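You operate a simulated robot arm through the tools that you are given. There is no shell and no other tool.

Carry out the task below with a simulated robot arm. There is one attempt and no reset: what you move stays moved.

TASK
Count the teal notes, then band them in green and put them back.
Fine: at counter 24; one band; the dial ends at green; the note counter and the banding machine stay on.

Only the result counts: the job must be done as asked and must still hold three seconds after the hand-in. Knocking over, shifting, dropping, spilling or breaking anything else fails it.

THE ROBOT
A 6-joint arm with a two-finger parallel gripper, fixed in place. Base frame: the origin is on the floor under the middle of its stand, x ahead of it, y to its left, z up. Readings come in cm, rad, newtons and seconds.
With the tool pointing down near the work surface it reaches from about 28 to 64 cm from the base axis. Its first joint turns from -2.007 to 2.007 rad. Payload 3.43 kg.
The tool frame sits at the grasp point between the pads (the TCP): z along the fingers, y along the line on which they close. The tips reach 3.4 cm beyond it. Largest opening 12.8 cm; finger width 2.4, thickness 1.2; the body of the gripper, 4.8 by 13 cm, starts 9.6 cm behind the TCP.
Orientation is told as [roll, pitch, yaw] about the base's x, y, z axes, in that order, counted from this pose: with the fingers straight down and closing along the base's y, the tool's x points along the base's -x, its y along +y and its z along -z.

THE INTERFACE
- The arm moves only by the tool nudge_tool. Its argument "moves" is a list of rows, each a list of 7 numbers: the shift along the base's x, y, z in cm, then the turn, a rotation vector about the base's x, y, z in rad, then the gripper command, from -1 (fully open) to 1 (shut), values between in proportion. In form: [[x, y, z, ax, ay, az, claw], ...]. A call has 1 to 20 rows; each row is the pose to reach, as a shift and turn from the pose commanded when the call began. Each row takes 0.2 s and may step no farther than 5 cm and 0.15 rad from the row before; otherwise, or with a gripper value out of range, the whole call is refused. Where a pose cannot be reached the arm comes as near as it can. A force on the tool above 40 N (or 10 N above the force at the start of the call, whichever is more), or a blocked arm, ends the call early, and 0.2 s more pass. The fingers move at their own pace (about 15.3 cm/s each) and stop on an object; they squeeze with about 38 N. The grip force told is the motor's: it shows also when the fingers shut on nothing. Time passes only in rows, and 0.2 s behind the last, so rows that repeat a pose let the fingers close. It gives the time, the measured TCP pose, the force on the tool (base axes), the opening and the grip force at its end, in the units of the frame above (readings bear some noise), with the torque about the TCP (base axes, N m) and any sound that the robot's microphone picked up, and new pictures: "show" is both (left out), scene, wrist or none.
- Cameras (640 x 400 px; columns grow to the right, rows downward): "scene" is fixed at [40.13, -49.79, 155.6]; the picture's right is [0.96, 0.26, 0.00], its down [0.25, -0.92, -0.31] and it looks along [-0.08, 0.30, -0.95] (base axes); focal length 333 px, centre (320, 200). "wrist" rides on the gripper at [7.6, -1.1, -16] in the tool frame; the picture's right is [0.15, 0.99, 0.00], its down [-0.88, 0.13, -0.46] and it looks along [-0.45, 0.07, 0.89] (tool axes); focal length 234 px, centre (320, 200). There is no depth. A picture from a camera that has moved, and an enlarged one, comes with that camera's place and axes in the base frame and with its lens.
- raise_lower(by): slides the trunk up (or, below 0, down) by that many cm; the arm rides with it, the base frame stays. It gives what a move gives, with no picture.
- enlarge(camera, box): a new picture of the part [left, top, right, bottom] of that camera's present view, enlarged. It takes no simulated time.
- finish_job(): hands the job in; it is judged then, once.

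Nothing tells you positions but the pictures and the camera data. Unless the task says otherwise, let go and move clear before handing in.

The tools are called after "Call:" as a command line: name --pt "numbers of a row" for each row, then --argument value for the rest, lists and objects as JSON in quotes. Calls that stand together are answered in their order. nudge_tool: Moves the arm, as the interface text tells. Its arguments: {"type":"object","properties":{"moves":{"type":"array","items":{"type":"array","items":{"type":"number"}}},"show":{"type":"string","enum":["both","scene","wrist","none"]}},"required":["moves"]} The other tools are called the same way: raise_lower (by) moves the trunk up or down; enlarge (camera, box) takes an enlarged picture of a part of a camera's view; finish_job () hands the job in.

At the start:

```text
time: 0.0
tcp_pos: [19.34, -33.91, 117.93]
tcp_rot: [-0.001, 0.001, -0.001]
force: [0.1, 0.6, 0.2]
moment: [-0.02, -0.01, -0.02]
finger_gap: 12.8
grasp_force: 0.0
trunk travel left (down, up): [-90.0, 9.0]
```

scene: 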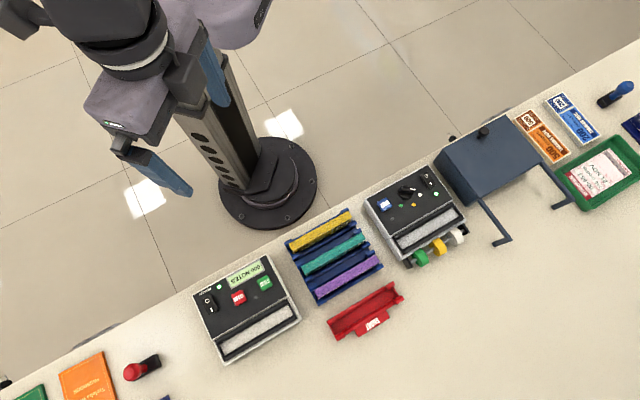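
wrist: 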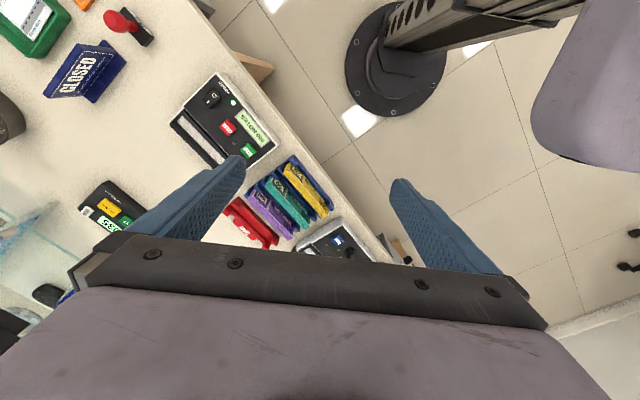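

The scene shows a note counter (left), a tray with yellow, teal and purple note bundles, a banding machine with a dial, and a red cradle. I'll enlarge these views first to read the details.

Call:
enlarge --camera "scene" --box '[180, 200, 420, 370]'

Call:
enlarge --camera "scene" --box '[340, 120, 540, 280]'

Call:
enlarge --camera "wrist" --box '[150, 60, 400, 270]'

```text
2.35 times, centred on (300, 285) of scene
camera zoom: at [40.13, -49.79, 155.6], right [0.96, 0.26, 0.0], down [0.25, -0.92, -0.31], along [-0.08, 0.3, -0.95], focal length 783 px, centre (367, 0)
```

zoom: 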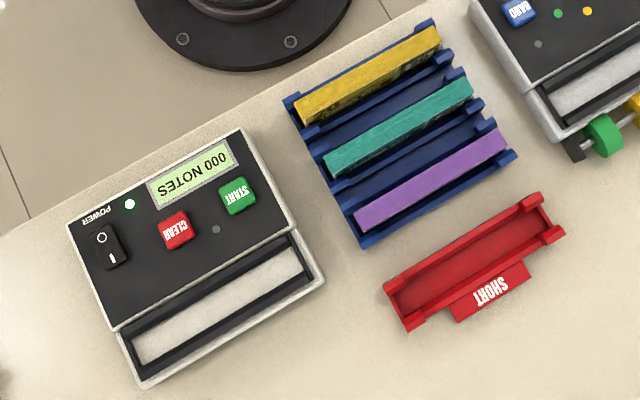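

```text
2.50 times, centred on (440, 200) of scene
camera zoom: at [40.13, -49.79, 155.6], right [0.96, 0.26, 0.0], down [0.25, -0.92, -0.31], along [-0.08, 0.3, -0.95], focal length 832 px, centre (20, 200)
```

zoom: 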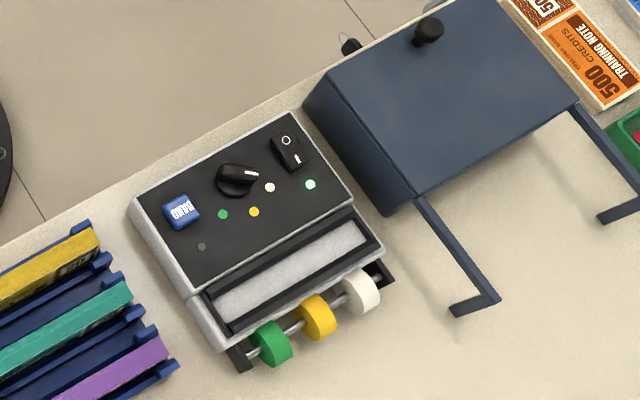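

```text
1.90 times, centred on (275, 165) of wrist
camera zoom: at [11.82, -34.98, 133.8], right [-0.15, 0.99, 0.0], down [0.88, 0.13, 0.46], along [0.45, 0.07, -0.89], focal length 446 px, centre (406, 267)
```

zoom: 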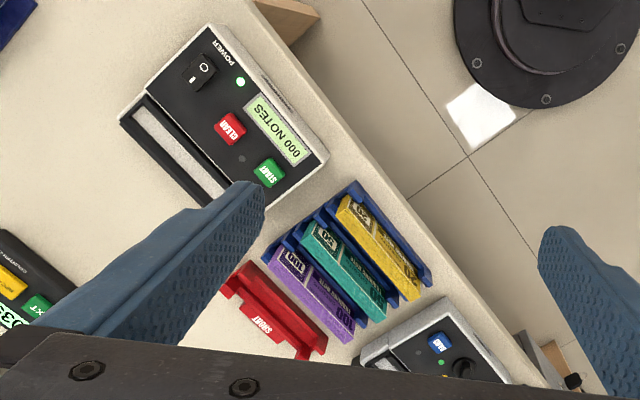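

The start button's top sits at about z=83, with the teal bundle near (40, -38), and the bench runs at roughly 41° in the base frame. I'll move over the tray and turn the gripper to line up with the bundles for a closer look.

Call:
nudge_tool --pt "3 -1 0 0 0 0.14 -1" --pt "6 -2 0 0 0 0.28 -1" --pt "9 -4 0 0 0 0.42 -1" --pt "12 -6 0 0 0 0.56 -1" --pt "14 -8 0 0 0 0.7 -1" --pt "14 -8 0 0 0 0.716 -1"

```text
time: 1.4
tcp_pos: [33.42, -41.83, 117.97]
tcp_rot: [0.0, 0.002, 0.717]
force: [-0.3, -1.0, 1.0]
moment: [-0.03, -0.01, -0.04]
finger_gap: 12.8
grasp_force: 0.0
trunk travel left (down, up): [-90.0, 9.0]
camera wrist: at [28.5, -47.63, 133.83], right [-0.76, 0.65, 0.0], down [0.58, 0.68, 0.46], along [0.3, 0.35, -0.89], focal length 234 px, centre (320, 200)
```

scene: 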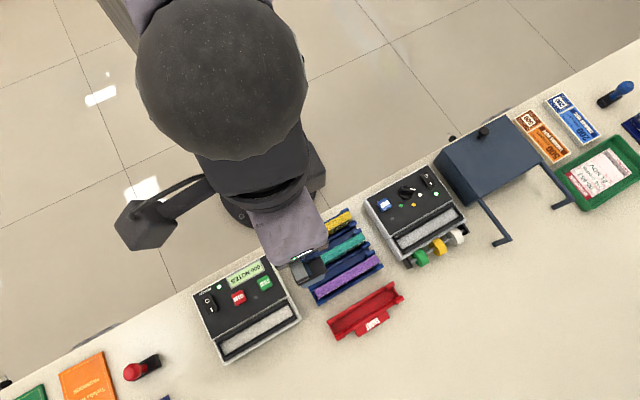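
wrist: 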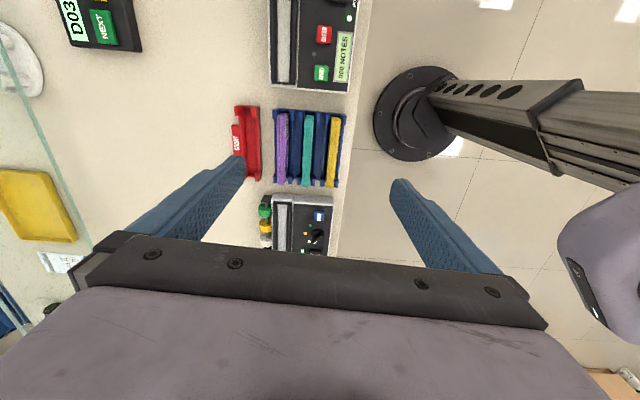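

Call:
enlarge --camera "wrist" --box '[220, 80, 380, 260]'

Call:
raise_lower --by -10

```text
2.22 times, centred on (300, 170) of wrist
camera zoom: at [28.5, -47.63, 133.83], right [-0.76, 0.65, 0.0], down [0.58, 0.68, 0.46], along [0.3, 0.35, -0.89], focal length 520 px, centre (364, 267)
```

zoom: 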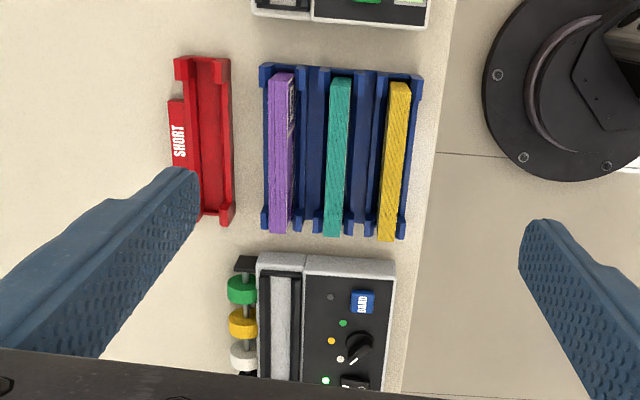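

```text
time: 2.7
tcp_pos: [33.43, -41.82, 107.81]
tcp_rot: [0.001, -0.001, 0.716]
force: [-0.2, -0.6, 0.9]
moment: [-0.01, 0.03, 0.05]
finger_gap: 12.82
grasp_force: 0.0
trunk travel left (down, up): [-80.0, 19.0]
```

Call:
nudge_tool --pt "-2 -4 -2 0 0 0 -1" --pt "-4 -7 -4 0 0 0 -1" --pt "-4 -7 -8 0 0 0 -1" --show "wrist"

Call:
enlarge --camera "wrist" --box '[220, 100, 400, 260]'

```text
time: 3.5
tcp_pos: [29.61, -49.05, 99.87]
tcp_rot: [0.001, -0.001, 0.716]
force: [-0.5, 0.1, 0.5]
moment: [-0.01, -0.01, 0.02]
finger_gap: 12.82
grasp_force: 0.2
trunk travel left (down, up): [-80.0, 19.0]
camera wrist: at [24.56, -54.81, 115.72], right [-0.76, 0.65, 0.0], down [0.58, 0.68, 0.46], along [0.3, 0.35, -0.89], focal length 234 px, centre (320, 200)
```

wrist: 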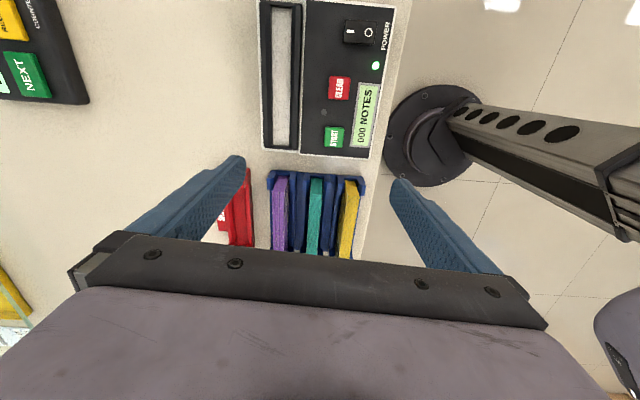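

```text
2.50 times, centred on (310, 180) of wrist
camera zoom: at [24.56, -54.81, 115.72], right [-0.76, 0.65, 0.0], down [0.58, 0.68, 0.46], along [0.3, 0.35, -0.89], focal length 585 px, centre (345, 250)
```

zoom: 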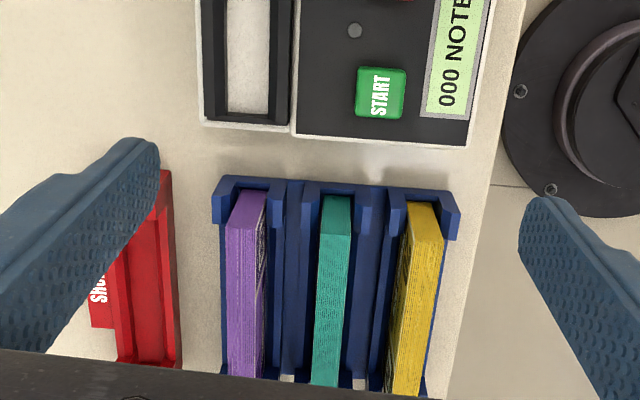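

The bench and tray sit at almost exactly 45° in the base frame. I'll set yaw to 0.785 and move the wrist camera straight above the tray and then over the machines to measure them.

Call:
nudge_tool --pt "3.2 3.4 0 0 0 0.069 -1" --pt "6.4 6.8 0 0 0 0.069 -1" --pt "9.6 10.2 0 0 0 0.069 -1" --pt "12.5 13.3 0 0 0 0.069 -1" --pt "14.9 15.85 0 0 0 0.069 -1" --pt "14.9 15.85 0 0 0 0.069 -1"

Call:
enlarge --camera "wrist" --box '[200, 0, 440, 150]'

Call:
enlarge --camera "wrist" --box '[200, 100, 440, 250]'

```text
time: 4.9
tcp_pos: [44.37, -32.9, 99.74]
tcp_rot: [0.0, -0.002, 0.783]
force: [0.6, -0.4, -0.2]
moment: [0.03, -0.01, 0.01]
finger_gap: 12.81
grasp_force: 0.0
trunk travel left (down, up): [-80.0, 19.0]
camera wrist: at [39.72, -38.99, 115.62], right [-0.8, 0.6, 0.0], down [0.53, 0.71, 0.46], along [0.27, 0.37, -0.89], focal length 234 px, centre (320, 200)
```

scene: 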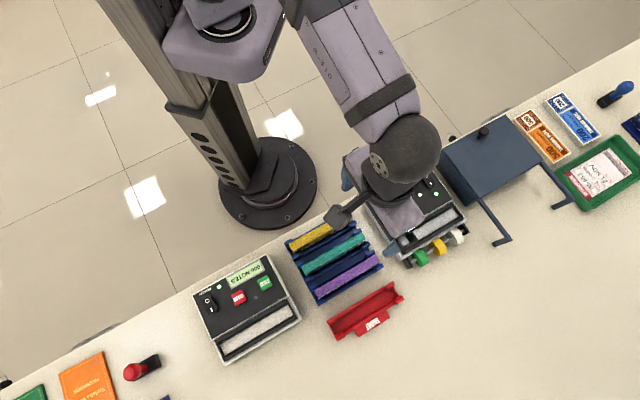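
wrist: 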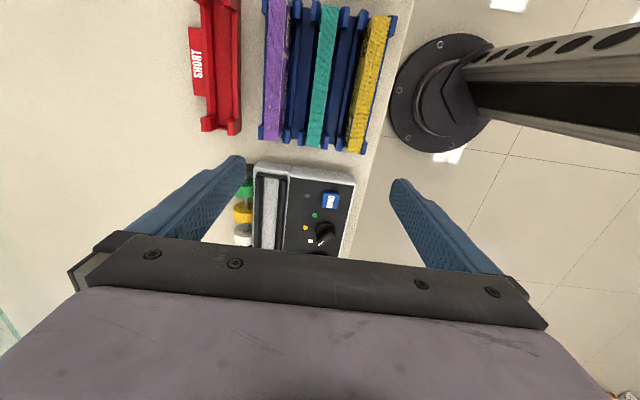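

```text
2.67 times, centred on (320, 75) of wrist
camera zoom: at [39.72, -38.99, 115.62], right [-0.8, 0.6, 0.0], down [0.53, 0.71, 0.46], along [0.27, 0.37, -0.89], focal length 624 px, centre (320, 533)
```

zoom: 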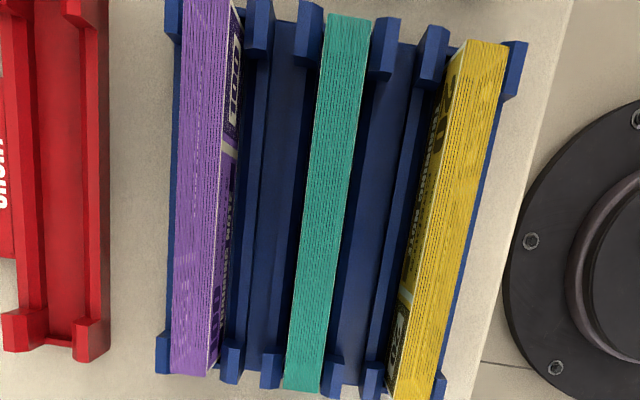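

```text
2.67 times, centred on (320, 175) of wrist
camera zoom: at [39.72, -38.99, 115.62], right [-0.8, 0.6, 0.0], down [0.53, 0.71, 0.46], along [0.27, 0.37, -0.89], focal length 624 px, centre (320, 267)
```

zoom: 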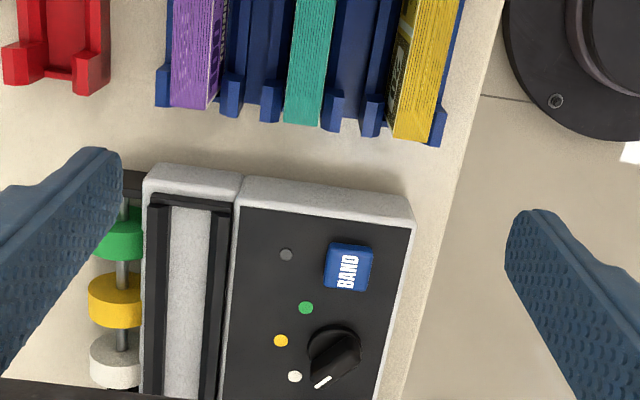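

The teal bundle's top is about 14.7 × 1.7 cm, centred near (40, -38.5) with its top at z≈85. I'll tilt the camera to see how far the notes stick out above the rack walls.

Call:
nudge_tool --pt "-1 1 0 -0.1 -0.1 0 -1" --pt "-2 2 0 -0.2 -0.2 0 -1" --pt "-3 3 0 -0.3 -0.3 0 -1" --pt "-4 4 0 -0.4 -0.4 0 -1" --pt "-4 4 0 -0.45 -0.45 0 -1" --show "wrist"

Call:
enlarge --camera "wrist" --box '[200, 0, 440, 150]'

Call:
enlarge --camera "wrist" --box '[200, 100, 440, 250]'

```text
time: 6.1
tcp_pos: [40.51, -28.81, 99.96]
tcp_rot: [-0.636, -0.002, 0.787]
force: [0.8, 0.0, -0.2]
moment: [0.01, 0.01, 0.01]
finger_gap: 12.81
grasp_force: 0.1
trunk travel left (down, up): [-80.0, 19.0]
camera wrist: at [28.99, -28.11, 113.27], right [-0.67, 0.46, -0.59], down [0.36, 0.89, 0.29], along [0.66, -0.02, -0.75], focal length 234 px, centre (320, 200)
```

wrist: 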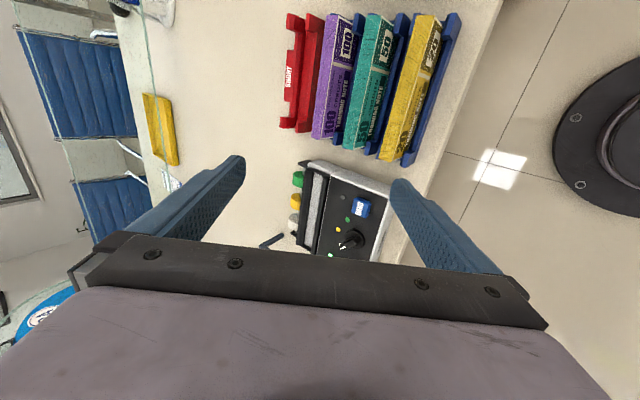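

```text
2.67 times, centred on (320, 75) of wrist
camera zoom: at [28.99, -28.11, 113.27], right [-0.67, 0.46, -0.59], down [0.36, 0.89, 0.29], along [0.66, -0.02, -0.75], focal length 624 px, centre (320, 533)
```

zoom: 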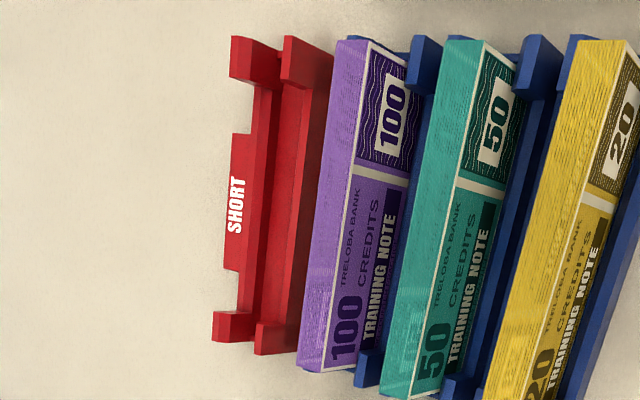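

```text
2.67 times, centred on (320, 175) of wrist
camera zoom: at [28.99, -28.11, 113.27], right [-0.67, 0.46, -0.59], down [0.36, 0.89, 0.29], along [0.66, -0.02, -0.75], focal length 624 px, centre (320, 267)
```

zoom: 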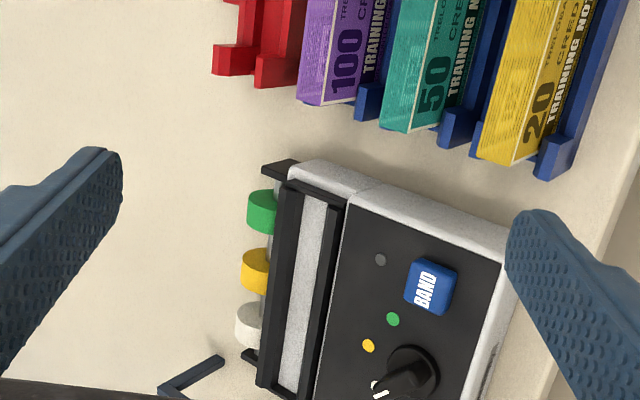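

The notes stick up about 4 cm above the rack walls, so there is plenty to grip. Next I'll straighten the tool and look at the note counter's slot from above.

Call:
nudge_tool --pt "-1.6 -4 0 0.1 0.1 0 -1" --pt "-3.2 -8 0 0.2 0.2 0 -1" --pt "-4.8 -12 0 0.3 0.3 0 -1" --pt "-6.4 -16 0 0.4 0.4 0 -1" --pt "-8 -20 0 0.45 0.45 0 -1" --pt "-9.4 -22.1 0 0.45 0.45 0 -1" --pt "-9.4 -22.1 0 0.45 0.45 0 -1"

Call:
enlarge --camera "wrist" --box '[200, 0, 440, 150]'

Call:
enlarge --camera "wrist" --box '[200, 100, 440, 250]'

```text
time: 7.7
tcp_pos: [30.88, -51.09, 100.16]
tcp_rot: [0.001, -0.002, 0.786]
force: [0.6, 0.1, -0.3]
moment: [0.01, -0.03, 0.03]
finger_gap: 12.8
grasp_force: 0.0
trunk travel left (down, up): [-80.0, 19.0]
camera wrist: at [26.34, -57.22, 115.9], right [-0.8, 0.6, 0.0], down [0.53, 0.71, 0.46], along [0.27, 0.37, -0.89], focal length 234 px, centre (320, 200)
```

scene: 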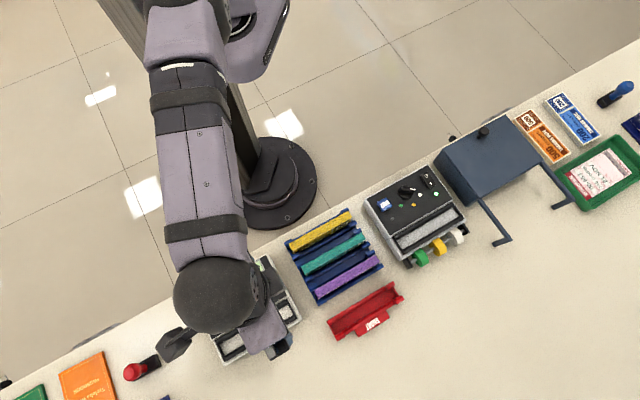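
wrist: 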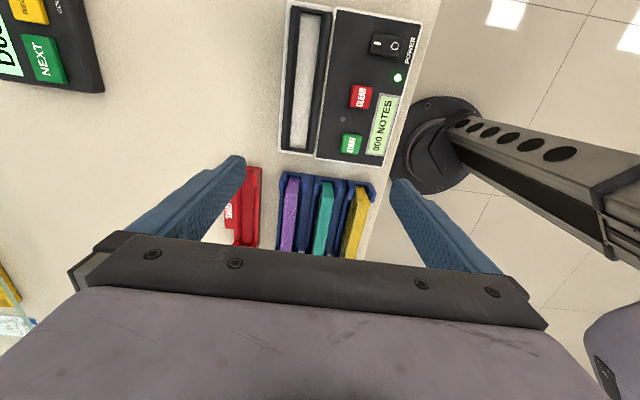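

```text
2.67 times, centred on (320, 75) of wrist
camera zoom: at [26.34, -57.22, 115.9], right [-0.8, 0.6, 0.0], down [0.53, 0.71, 0.46], along [0.27, 0.37, -0.89], focal length 624 px, centre (320, 533)
```

zoom: 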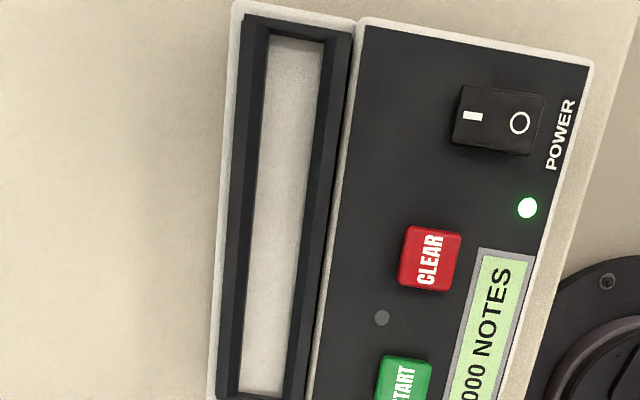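

```text
2.67 times, centred on (320, 175) of wrist
camera zoom: at [26.34, -57.22, 115.9], right [-0.8, 0.6, 0.0], down [0.53, 0.71, 0.46], along [0.27, 0.37, -0.89], focal length 624 px, centre (320, 267)
```

zoom: 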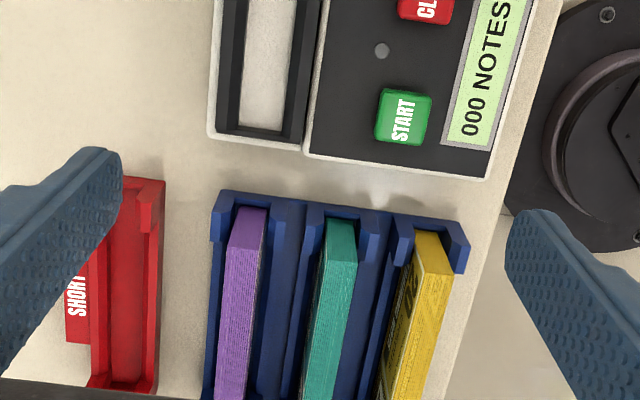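

The counter slot is centred about 64.4 cm from the base axis, which is right at the reach limit. I'll test the reach there at a safe height.

Call:
nudge_tool --pt "-1 -3.2 0 0 0 0 -1" --pt "-2.1 -6.5 0 0 0 0 -1" --pt "-2.1 -6.5 -4 0 0 0 -1" --pt "-2.1 -6.5 -4 0 0 0 -1"

```text
time: 8.7
tcp_pos: [28.13, -55.53, 95.93]
tcp_rot: [0.0, 0.001, 0.783]
force: [-0.7, -0.4, 0.9]
moment: [0.02, 0.04, -0.04]
finger_gap: 12.82
grasp_force: 0.1
out of reach, approached as far as the arm can: row 1, 2, 3, 4
trunk travel left (down, up): [-80.0, 19.0]
camera wrist: at [23.5, -61.59, 111.72], right [-0.8, 0.6, 0.0], down [0.53, 0.71, 0.46], along [0.27, 0.37, -0.89], focal length 234 px, centre (320, 200)
```

scene: 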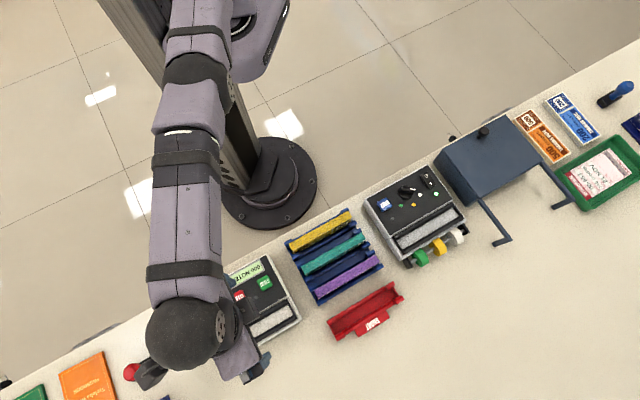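
wrist: 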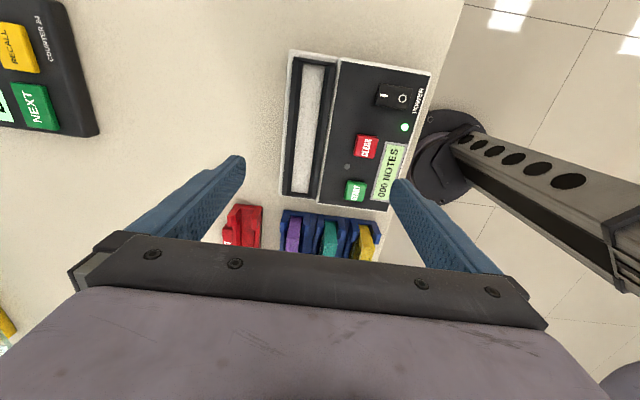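

The arm fell short here, reaching about 62 cm at this height. I'll read the small device at the left, then lower the trunk a little and test the reach again.

Call:
enlarge --camera "wrist" --box '[0, 0, 160, 140]'

Call:
raise_lower --by -4

Call:
nudge_tool --pt "0.7 -2.1 0 0 0 0 -1" --pt "0.7 -2.1 0 0 0 0 -1" --show "wrist"

```text
2.86 times, centred on (80, 70) of wrist
camera zoom: at [23.5, -61.59, 111.72], right [-0.8, 0.6, 0.0], down [0.53, 0.71, 0.46], along [0.27, 0.37, -0.89], focal length 669 px, centre (1006, 571)
```

zoom: 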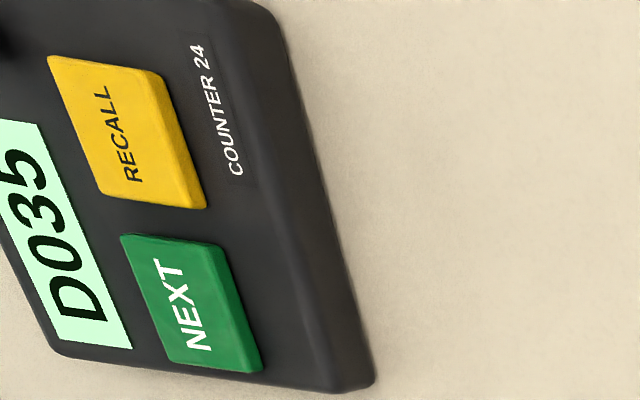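

```text
time: 9.6
tcp_pos: [28.06, -55.49, 91.94]
tcp_rot: [0.0, 0.001, 0.784]
force: [-0.1, 0.2, 0.5]
moment: [-0.02, 0.0, -0.05]
finger_gap: 12.81
grasp_force: 0.0
trunk travel left (down, up): [-76.0, 23.0]
```

```text
time: 10.2
tcp_pos: [27.94, -55.69, 91.65]
tcp_rot: [0.0, -0.001, 0.783]
force: [-0.4, -0.6, 0.3]
moment: [-0.03, -0.03, -0.03]
finger_gap: 12.77
grasp_force: 0.1
out of reach, approached as far as the arm can: row 1, 2
trunk travel left (down, up): [-76.0, 23.0]
camera wrist: at [23.34, -61.75, 107.43], right [-0.8, 0.6, 0.0], down [0.53, 0.71, 0.46], along [0.27, 0.37, -0.89], focal length 234 px, centre (320, 200)
```

wrist: 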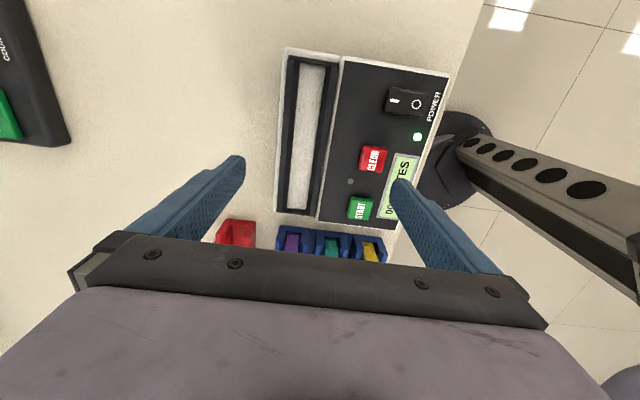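

"COUNTER 24" is just the label of this station, so it isn't a count target. I'll find the trunk and arm height that gives the longest reach.

Call:
raise_lower --by 8

Call:
nudge_tool --pt "0 0 -3 0 0 0 -1" --pt "0.4 -1 -6 0 0 0 -1" --pt "0.8 -2.2 -8 0 0 0 -1" --pt "0.8 -2.2 -8 0 0 0 -1" --show "none"

```text
time: 11.3
tcp_pos: [27.96, -55.59, 99.53]
tcp_rot: [-0.001, 0.001, 0.784]
force: [-0.1, -0.6, -0.6]
moment: [-0.05, 0.0, 0.01]
finger_gap: 12.81
grasp_force: 0.0
trunk travel left (down, up): [-84.0, 15.0]
```

```text
time: 12.3
tcp_pos: [28.14, -56.25, 92.17]
tcp_rot: [0.001, 0.002, 0.783]
force: [0.1, -0.5, -0.8]
moment: [-0.02, 0.0, -0.01]
finger_gap: 12.77
grasp_force: 0.1
out of reach, approached as far as the arm can: row 2, 3, 4
trunk travel left (down, up): [-84.0, 15.0]
```

Call:
raise_lower --by 6

Call:
nudge_tool --pt "0 0 -3 0 0 0 -1" --pt "0.5 -1.2 -6 0 0 0 -1" --pt "0.8 -2.2 -6 0 0 0 -1" --show "none"

```text
time: 13.3
tcp_pos: [28.03, -56.2, 98.15]
tcp_rot: [0.0, 0.001, 0.783]
force: [0.3, 0.1, -0.3]
moment: [0.0, 0.01, -0.04]
finger_gap: 12.8
grasp_force: 0.1
trunk travel left (down, up): [-90.0, 9.0]
```

```text
time: 14.1
tcp_pos: [28.01, -55.96, 92.39]
tcp_rot: [-0.002, -0.001, 0.782]
force: [0.3, 0.1, -0.4]
moment: [-0.04, 0.03, 0.01]
finger_gap: 12.8
grasp_force: 0.0
out of reach, approached as far as the arm can: row 2, 3
trunk travel left (down, up): [-90.0, 9.0]
```

The best reach is about 62.9 cm, so I'll use an offset, tilted grasp for the two slots. First I'll take close-ups of the counter from here to get its heights.

Call:
enlarge --camera "wrist" --box '[240, 30, 480, 180]'

Call:
enlarge --camera "wrist" --box '[240, 130, 480, 280]'

```text
2.67 times, centred on (360, 105) of wrist
camera zoom: at [23.51, -62.14, 108.22], right [-0.8, 0.6, 0.0], down [0.53, 0.71, 0.46], along [0.27, 0.36, -0.89], focal length 624 px, centre (213, 453)
```

zoom: 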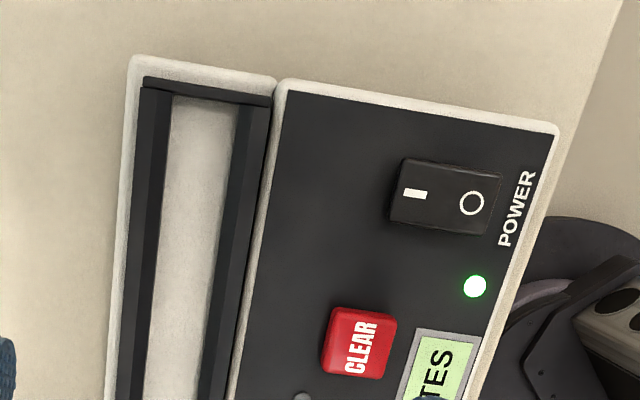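

```text
2.67 times, centred on (360, 205) of wrist
camera zoom: at [23.51, -62.14, 108.22], right [-0.8, 0.6, 0.0], down [0.53, 0.71, 0.46], along [0.27, 0.36, -0.89], focal length 624 px, centre (213, 187)
```

zoom: 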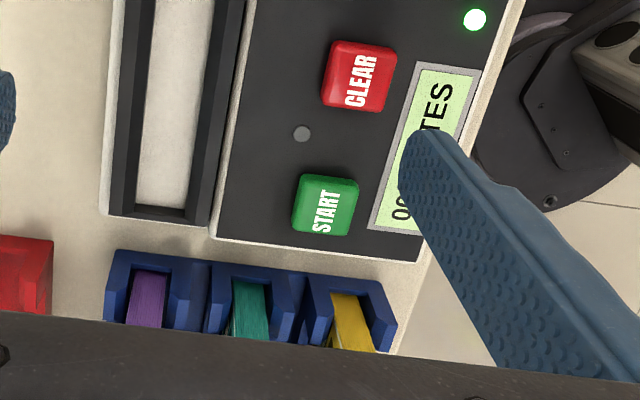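

The counter frame's top is at z≈82, its slot centre is near p=-20.4, q=-61.1 along and across the bench, and START sits at (27.5, -48.3, 83.5). I'll go above the teal bundle with a 0.35 rad tilt along its length and a 4.6 cm opening.

Call:
nudge_tool --pt "0 0 4 0 0 0 0.28" --pt "1 2 8 0 0 0 0.28" --pt "3 5 10 -0.05 0.05 0 0.28" --pt "5.5 8.5 10 -0.1 0.1 0 0.28" --pt "8 12 10 -0.15 0.15 0 0.28" --pt "10.5 15.5 10 -0.2 0.2 0 0.28" --pt "13 18.5 10 -0.2475 0.2475 0.003 0.28" --pt "14.1 19.54 10 -0.2475 0.2475 0.003 0.28" --pt "14.1 19.54 10 -0.2475 0.2475 0.003 0.28" --show "none"

Call:
raise_lower --by -10

Call:
nudge_tool --pt "0 0 0 0 0 0 0.28" --show "both"

```text
time: 16.1
tcp_pos: [42.16, -36.14, 102.41]
tcp_rot: [0.0, 0.351, 0.787]
force: [0.6, 0.3, -1.0]
moment: [-0.02, -0.03, 0.0]
finger_gap: 4.62
grasp_force: 0.1
trunk travel left (down, up): [-90.0, 9.0]
```

```text
time: 17.5
tcp_pos: [42.16, -36.32, 92.5]
tcp_rot: [0.0, 0.352, 0.787]
force: [0.6, 0.7, 1.2]
moment: [0.03, 0.03, 0.01]
finger_gap: 4.61
grasp_force: 0.1
trunk travel left (down, up): [-80.0, 19.0]
```

```text
time: 17.9
tcp_pos: [42.11, -36.29, 92.45]
tcp_rot: [0.001, 0.35, 0.786]
force: [0.1, -0.9, -0.4]
moment: [0.01, 0.0, -0.01]
finger_gap: 4.62
grasp_force: 0.1
trunk travel left (down, up): [-80.0, 19.0]
camera wrist: at [41.85, -38.24, 109.92], right [-0.8, 0.6, 0.05], down [0.6, 0.79, 0.13], along [0.04, 0.13, -0.99], focal length 234 px, centre (320, 200)
```

scene: 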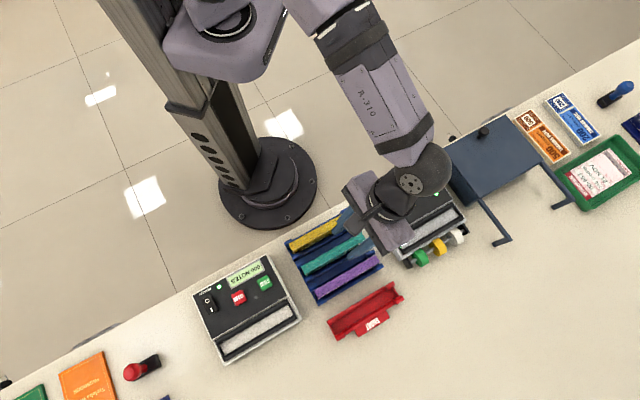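
wrist: 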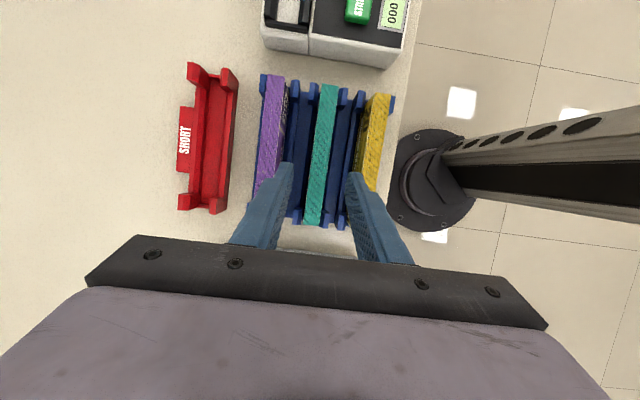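

Call:
enlarge --camera "wrist" --box '[220, 60, 420, 260]'

```text
2.00 times, centred on (320, 160) of wrist
camera zoom: at [41.85, -38.24, 109.92], right [-0.8, 0.6, 0.05], down [0.6, 0.79, 0.13], along [0.04, 0.13, -0.99], focal length 468 px, centre (320, 280)
```

zoom: 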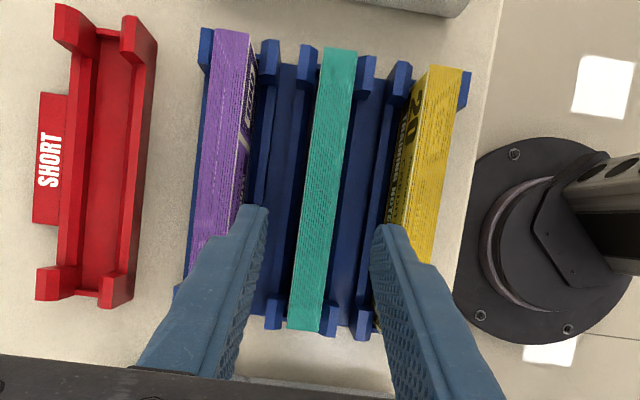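

Call:
nudge_tool --pt "-0.05 -0.1 -2.5 0 0 0 0.28" --pt "-0.05 -0.1 -5 0 0 0 0.28" --pt "-0.05 -0.1 -6.85 0 0 0 0.28" --pt "-0.05 -0.1 -6.85 0 0 0 0.28" --show "wrist"

Call:
enlarge --camera "wrist" --box '[220, 60, 420, 260]'

```text
time: 18.9
tcp_pos: [42.23, -36.38, 85.67]
tcp_rot: [-0.001, 0.35, 0.788]
force: [-0.7, 0.4, -0.2]
moment: [0.01, -0.02, 0.0]
finger_gap: 4.61
grasp_force: 0.0
trunk travel left (down, up): [-80.0, 19.0]
camera wrist: at [41.8, -38.31, 103.15], right [-0.8, 0.6, 0.05], down [0.6, 0.79, 0.13], along [0.04, 0.13, -0.99], focal length 234 px, centre (320, 200)
```

wrist: 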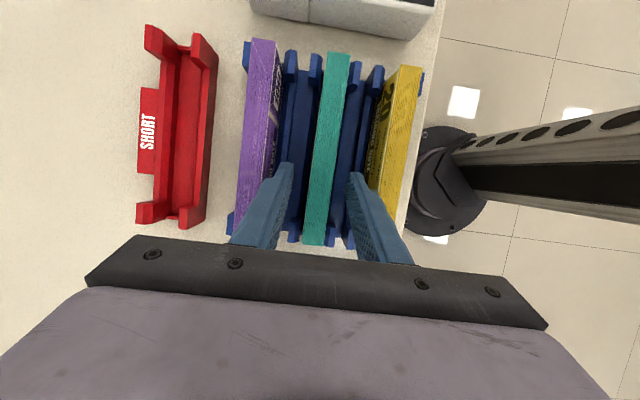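

```text
2.00 times, centred on (320, 160) of wrist
camera zoom: at [41.8, -38.31, 103.15], right [-0.8, 0.6, 0.05], down [0.6, 0.79, 0.13], along [0.04, 0.13, -0.99], focal length 468 px, centre (320, 280)
```

zoom: 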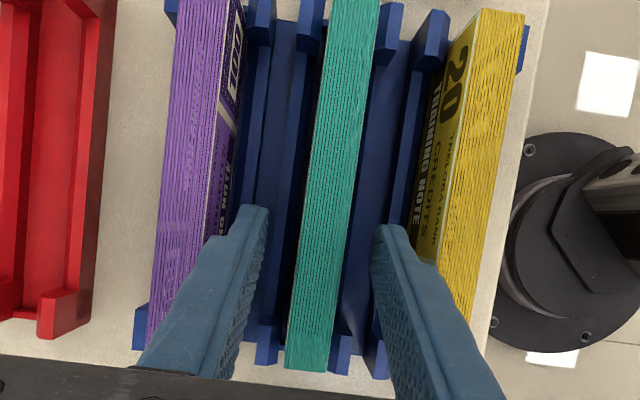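

The fingers straddle the teal bundle cleanly, so I'll close on it and lift.

Call:
nudge_tool --pt "0 0 0 0 0 0 1" --pt "0 0 0 0 0 0 1" --pt "0 0 0 0 0 0 1" --show "wrist"

```text
time: 19.7
tcp_pos: [42.25, -36.24, 85.59]
tcp_rot: [0.002, 0.352, 0.786]
force: [-0.5, 0.9, 0.0]
moment: [0.09, -0.02, 0.02]
finger_gap: 1.71
grasp_force: 38.5
trunk travel left (down, up): [-80.0, 19.0]
camera wrist: at [41.81, -38.32, 103.15], right [-0.8, 0.6, 0.05], down [0.6, 0.79, 0.13], along [0.04, 0.13, -0.99], focal length 234 px, centre (320, 200)
```

wrist: 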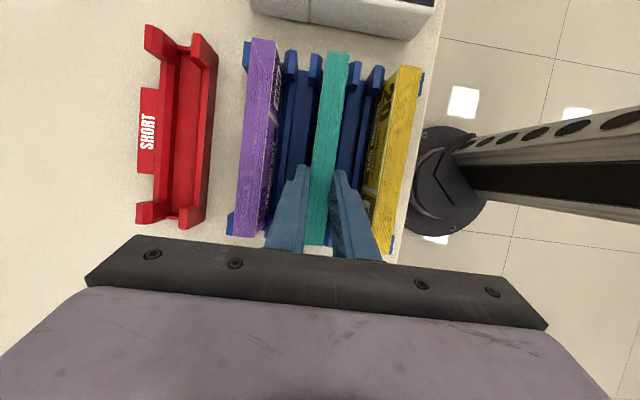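

Call:
nudge_tool --pt "0 0 1.5 0 0 0 1" --pt "0 0 4 0 0 0 1" --pt "0 0 7 0 0 0 1" --pt "0 0 10 0 0 0 1" --pt "0 0 10 0 0 0 1" --show "both"

Call:
enlarge --camera "wrist" --box '[220, 60, 420, 260]'

```text
time: 20.9
tcp_pos: [42.25, -36.42, 95.62]
tcp_rot: [0.001, 0.349, 0.788]
force: [0.4, -0.3, -1.4]
moment: [0.02, -0.01, 0.04]
finger_gap: 1.73
grasp_force: 38.0
trunk travel left (down, up): [-80.0, 19.0]
camera wrist: at [41.99, -38.32, 113.07], right [-0.8, 0.6, 0.05], down [0.6, 0.79, 0.13], along [0.04, 0.13, -0.99], focal length 234 px, centre (320, 200)
```

scene: 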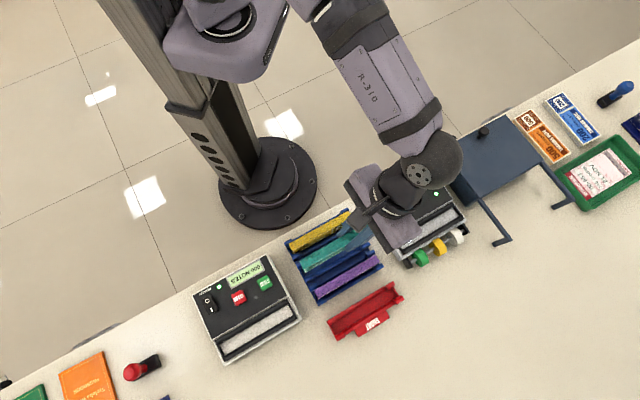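
wrist: 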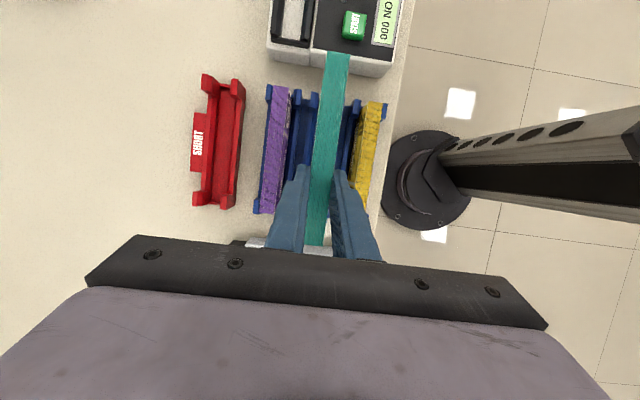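

```text
2.00 times, centred on (320, 160) of wrist
camera zoom: at [41.99, -38.32, 113.07], right [-0.8, 0.6, 0.05], down [0.6, 0.79, 0.13], along [0.04, 0.13, -0.99], focal length 468 px, centre (320, 280)
```

zoom: 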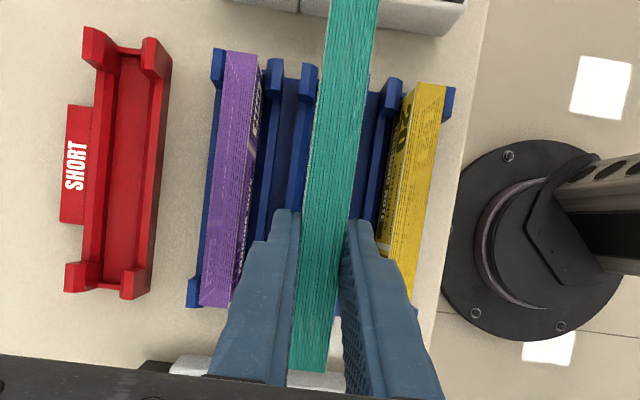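

The bundle is held level. I'll carry it over to the counter slot at this height.

Call:
nudge_tool --pt "-1.4 -2.4 0 0 0 0 1" --pt "-3.5 -6 0 0 0 0 1" --pt "-5.6 -9.5 0 0 0 0 1" --pt "-7.7 -13 0 0 0 0 1" --pt "-9.5 -16 0 0 0 0 1" --pt "-10.7 -18 0 0 0 0 1" --pt "-11.28 -19.02 0 0 0 0 1" --pt "-11.28 -19.02 0 0 0 0 1" --show "both"

Call:
enlarge --camera "wrist" --box '[220, 60, 420, 260]'

```text
time: 22.7
tcp_pos: [30.98, -55.33, 95.56]
tcp_rot: [0.001, 0.351, 0.788]
force: [0.2, 0.4, -1.3]
moment: [0.03, -0.04, 0.04]
finger_gap: 1.72
grasp_force: 37.8
trunk travel left (down, up): [-80.0, 19.0]
camera wrist: at [30.57, -57.35, 113.08], right [-0.8, 0.6, 0.05], down [0.6, 0.79, 0.13], along [0.04, 0.13, -0.99], focal length 234 px, centre (320, 200)
```

scene: 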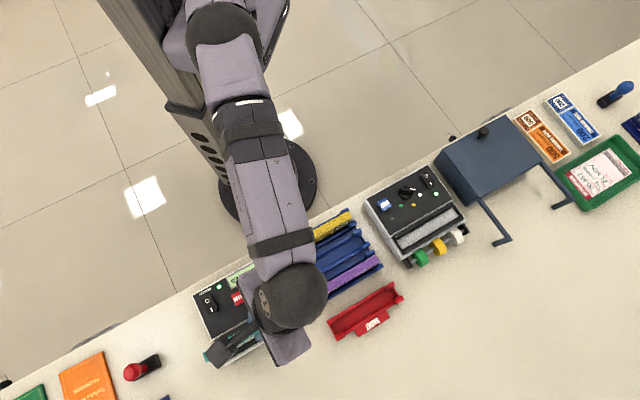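
wrist: 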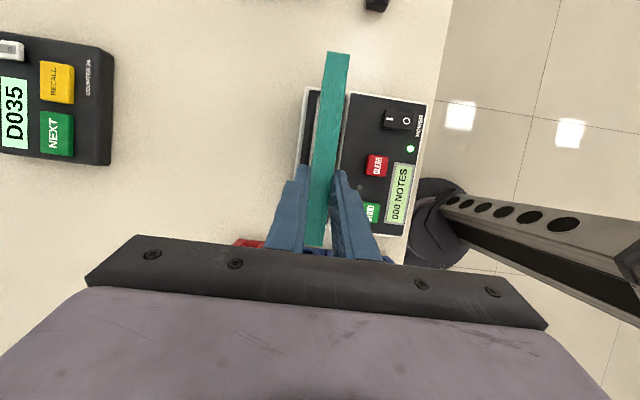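

```text
2.00 times, centred on (320, 160) of wrist
camera zoom: at [30.57, -57.35, 113.08], right [-0.8, 0.6, 0.05], down [0.6, 0.79, 0.13], along [0.04, 0.13, -0.99], focal length 468 px, centre (320, 280)
```

zoom: 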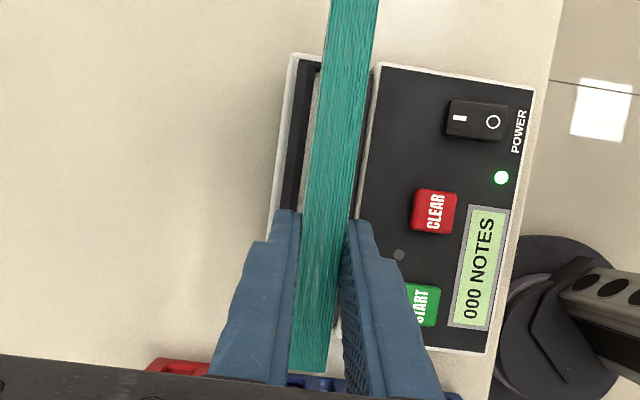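

Call:
enlarge --camera "wrist" --box '[280, 70, 380, 140]'

Call:
enlarge --camera "scene" --box '[180, 240, 340, 380]'

```text
5.71 times, centred on (330, 105) of wrist
camera zoom: at [30.57, -57.35, 113.08], right [-0.8, 0.6, 0.05], down [0.6, 0.79, 0.13], along [0.04, 0.13, -0.99], focal length 1338 px, centre (263, 743)
```

zoom: 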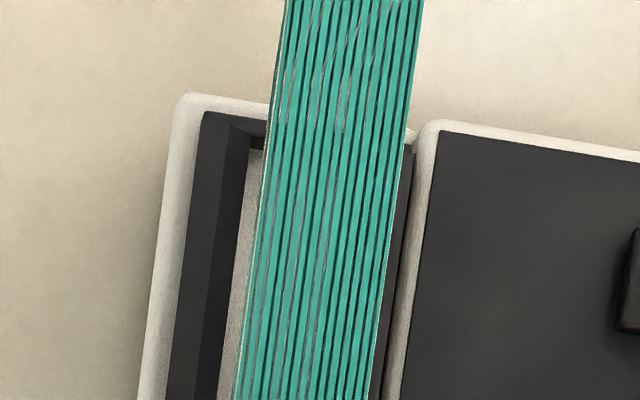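

```text
2.86 times, centred on (260, 310) of scene
camera zoom: at [40.13, -49.79, 155.6], right [0.96, 0.26, 0.0], down [0.25, -0.92, -0.31], along [-0.08, 0.3, -0.95], focal length 951 px, centre (491, -114)
```

zoom: 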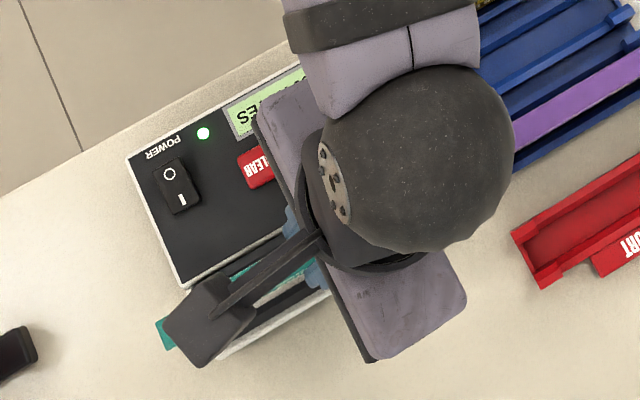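

The counter slot has funnel-shaped walls and the bundle is centred over it. I'll lower it most of the way, then finish in small steps while watching the force.

Call:
nudge_tool --pt "0.03 -0.03 -2 0 0 0 1" --pt "0.03 -0.03 -4 0 0 0 1" --pt "0.03 -0.03 -5.2 0 0 0 1" --pt "0.03 -0.03 -5.2 0 0 0 1" --show "wrist"

Call:
enlarge --camera "wrist" --box '[260, 40, 400, 160]'

```text
time: 23.7
tcp_pos: [30.91, -55.49, 90.4]
tcp_rot: [0.002, 0.351, 0.787]
force: [0.1, 1.2, -1.4]
moment: [0.03, -0.04, -0.01]
finger_gap: 1.72
grasp_force: 38.3
trunk travel left (down, up): [-80.0, 19.0]
camera wrist: at [30.59, -57.33, 107.87], right [-0.8, 0.6, 0.05], down [0.6, 0.79, 0.13], along [0.04, 0.13, -0.99], focal length 234 px, centre (320, 200)
```

wrist: 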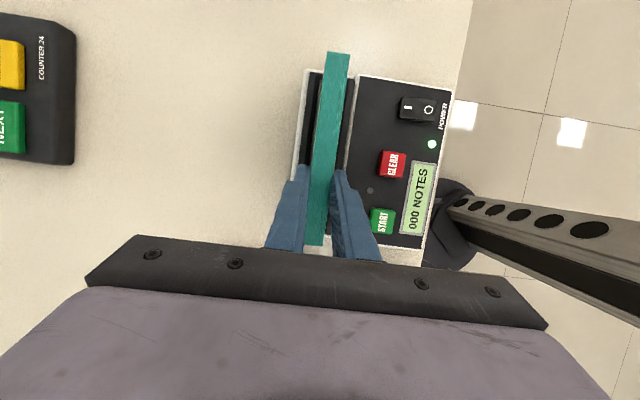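

```text
3.33 times, centred on (330, 100) of wrist
camera zoom: at [30.59, -57.33, 107.87], right [-0.8, 0.6, 0.05], down [0.6, 0.79, 0.13], along [0.04, 0.13, -0.99], focal length 781 px, centre (287, 533)
```

zoom: 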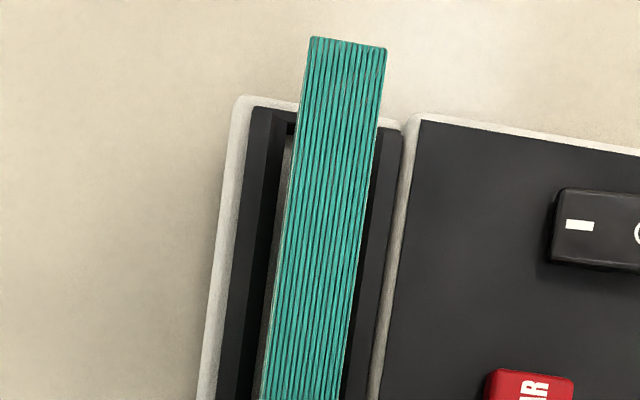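

Call:
nudge_tool --pt "0 0 -0.7 0 0 0 1" --pt "0 0 -1.2 0 0 0 1" --pt "0 0 -1.2 0 0 0 1" --show "none"

Call:
nudge_tool --pt "0 0 -0.4 0 0 0 1" --pt "0 0 -0.4 0 0 0 1" --show "none"

Call:
nudge_tool --pt "0 0 -0.3 0 0 0 1" --pt "0 0 -0.3 0 0 0 1" --show "wrist"

```text
time: 24.5
tcp_pos: [30.77, -55.26, 89.27]
tcp_rot: [-0.001, 0.352, 0.787]
force: [0.2, 0.2, -1.5]
moment: [-0.02, -0.03, 0.01]
finger_gap: 1.69
grasp_force: 37.7
trunk travel left (down, up): [-80.0, 19.0]
```

```text
time: 25.1
tcp_pos: [30.86, -55.52, 89.08]
tcp_rot: [-0.006, 0.352, 0.786]
force: [-0.3, 1.8, 17.5]
moment: [0.74, -0.59, 0.03]
finger_gap: 1.72
grasp_force: 38.5
trunk travel left (down, up): [-80.0, 19.0]
```

```text
time: 25.7
tcp_pos: [30.73, -55.38, 89.07]
tcp_rot: [-0.013, 0.355, 0.785]
force: [1.3, 2.9, 30.5]
moment: [0.02, 0.31, -0.04]
finger_gap: 1.73
grasp_force: 38.5
trunk travel left (down, up): [-80.0, 19.0]
camera wrist: at [30.42, -57.15, 106.62], right [-0.8, 0.6, 0.04], down [0.6, 0.79, 0.12], along [0.04, 0.12, -0.99], focal length 234 px, centre (320, 200)
```

wrist: 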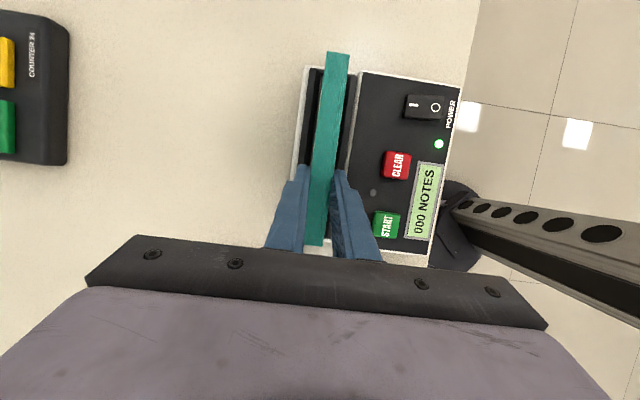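

The force rose to about 30 N at TCP z≈89, and the torque suggests the end nearest the rack touched first. I'll back off 0.6 cm and look closely.

Call:
nudge_tool --pt "0 0 0.3 0 0 0 1" --pt "0 0 0.8 0 0 0 1" --pt "0 0 0.8 0 0 0 1" --show "wrist"

Call:
enlarge --camera "wrist" --box '[260, 40, 400, 160]'

Call:
enlarge --camera "wrist" --box '[250, 150, 390, 270]'

Call:
enlarge --camera "scene" --box '[180, 240, 340, 380]'

```text
time: 26.5
tcp_pos: [30.73, -55.26, 89.12]
tcp_rot: [0.004, 0.349, 0.789]
force: [0.3, -0.8, 5.3]
moment: [-0.61, 0.43, 0.21]
finger_gap: 1.76
grasp_force: 38.1
trunk travel left (down, up): [-80.0, 19.0]
camera wrist: at [30.48, -57.32, 106.61], right [-0.8, 0.6, 0.05], down [0.6, 0.79, 0.13], along [0.04, 0.13, -0.99], focal length 234 px, centre (320, 200)
```

wrist: 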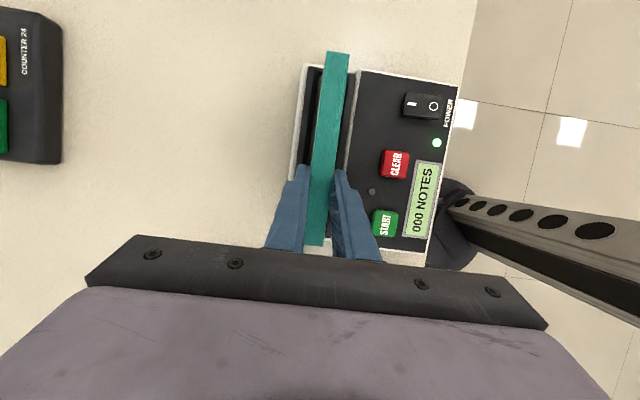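

```text
3.33 times, centred on (330, 100) of wrist
camera zoom: at [30.48, -57.32, 106.61], right [-0.8, 0.6, 0.05], down [0.6, 0.79, 0.13], along [0.04, 0.13, -0.99], focal length 781 px, centre (287, 533)
```

zoom: 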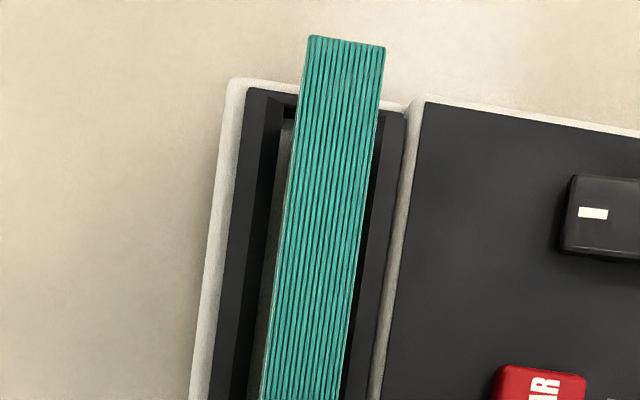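

```text
3.33 times, centred on (320, 210) of wrist
camera zoom: at [30.48, -57.32, 106.61], right [-0.8, 0.6, 0.05], down [0.6, 0.79, 0.13], along [0.04, 0.13, -0.99], focal length 781 px, centre (320, 167)
```

zoom: 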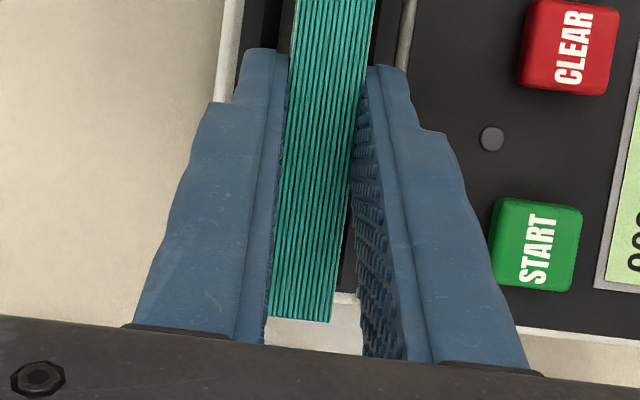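

```text
2.86 times, centred on (260, 310) of scene
camera zoom: at [40.13, -49.79, 155.6], right [0.96, 0.26, 0.0], down [0.25, -0.92, -0.31], along [-0.08, 0.3, -0.95], focal length 951 px, centre (491, -114)
```

zoom: 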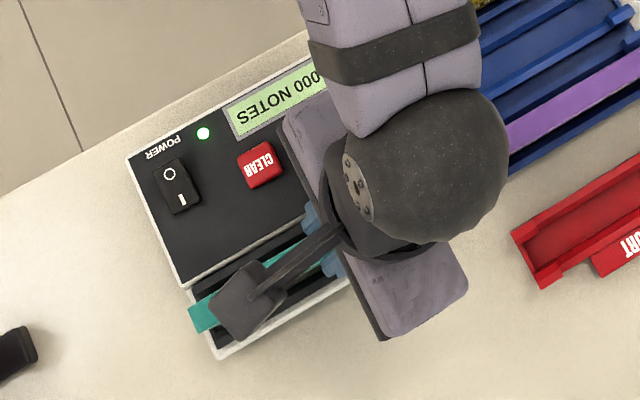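

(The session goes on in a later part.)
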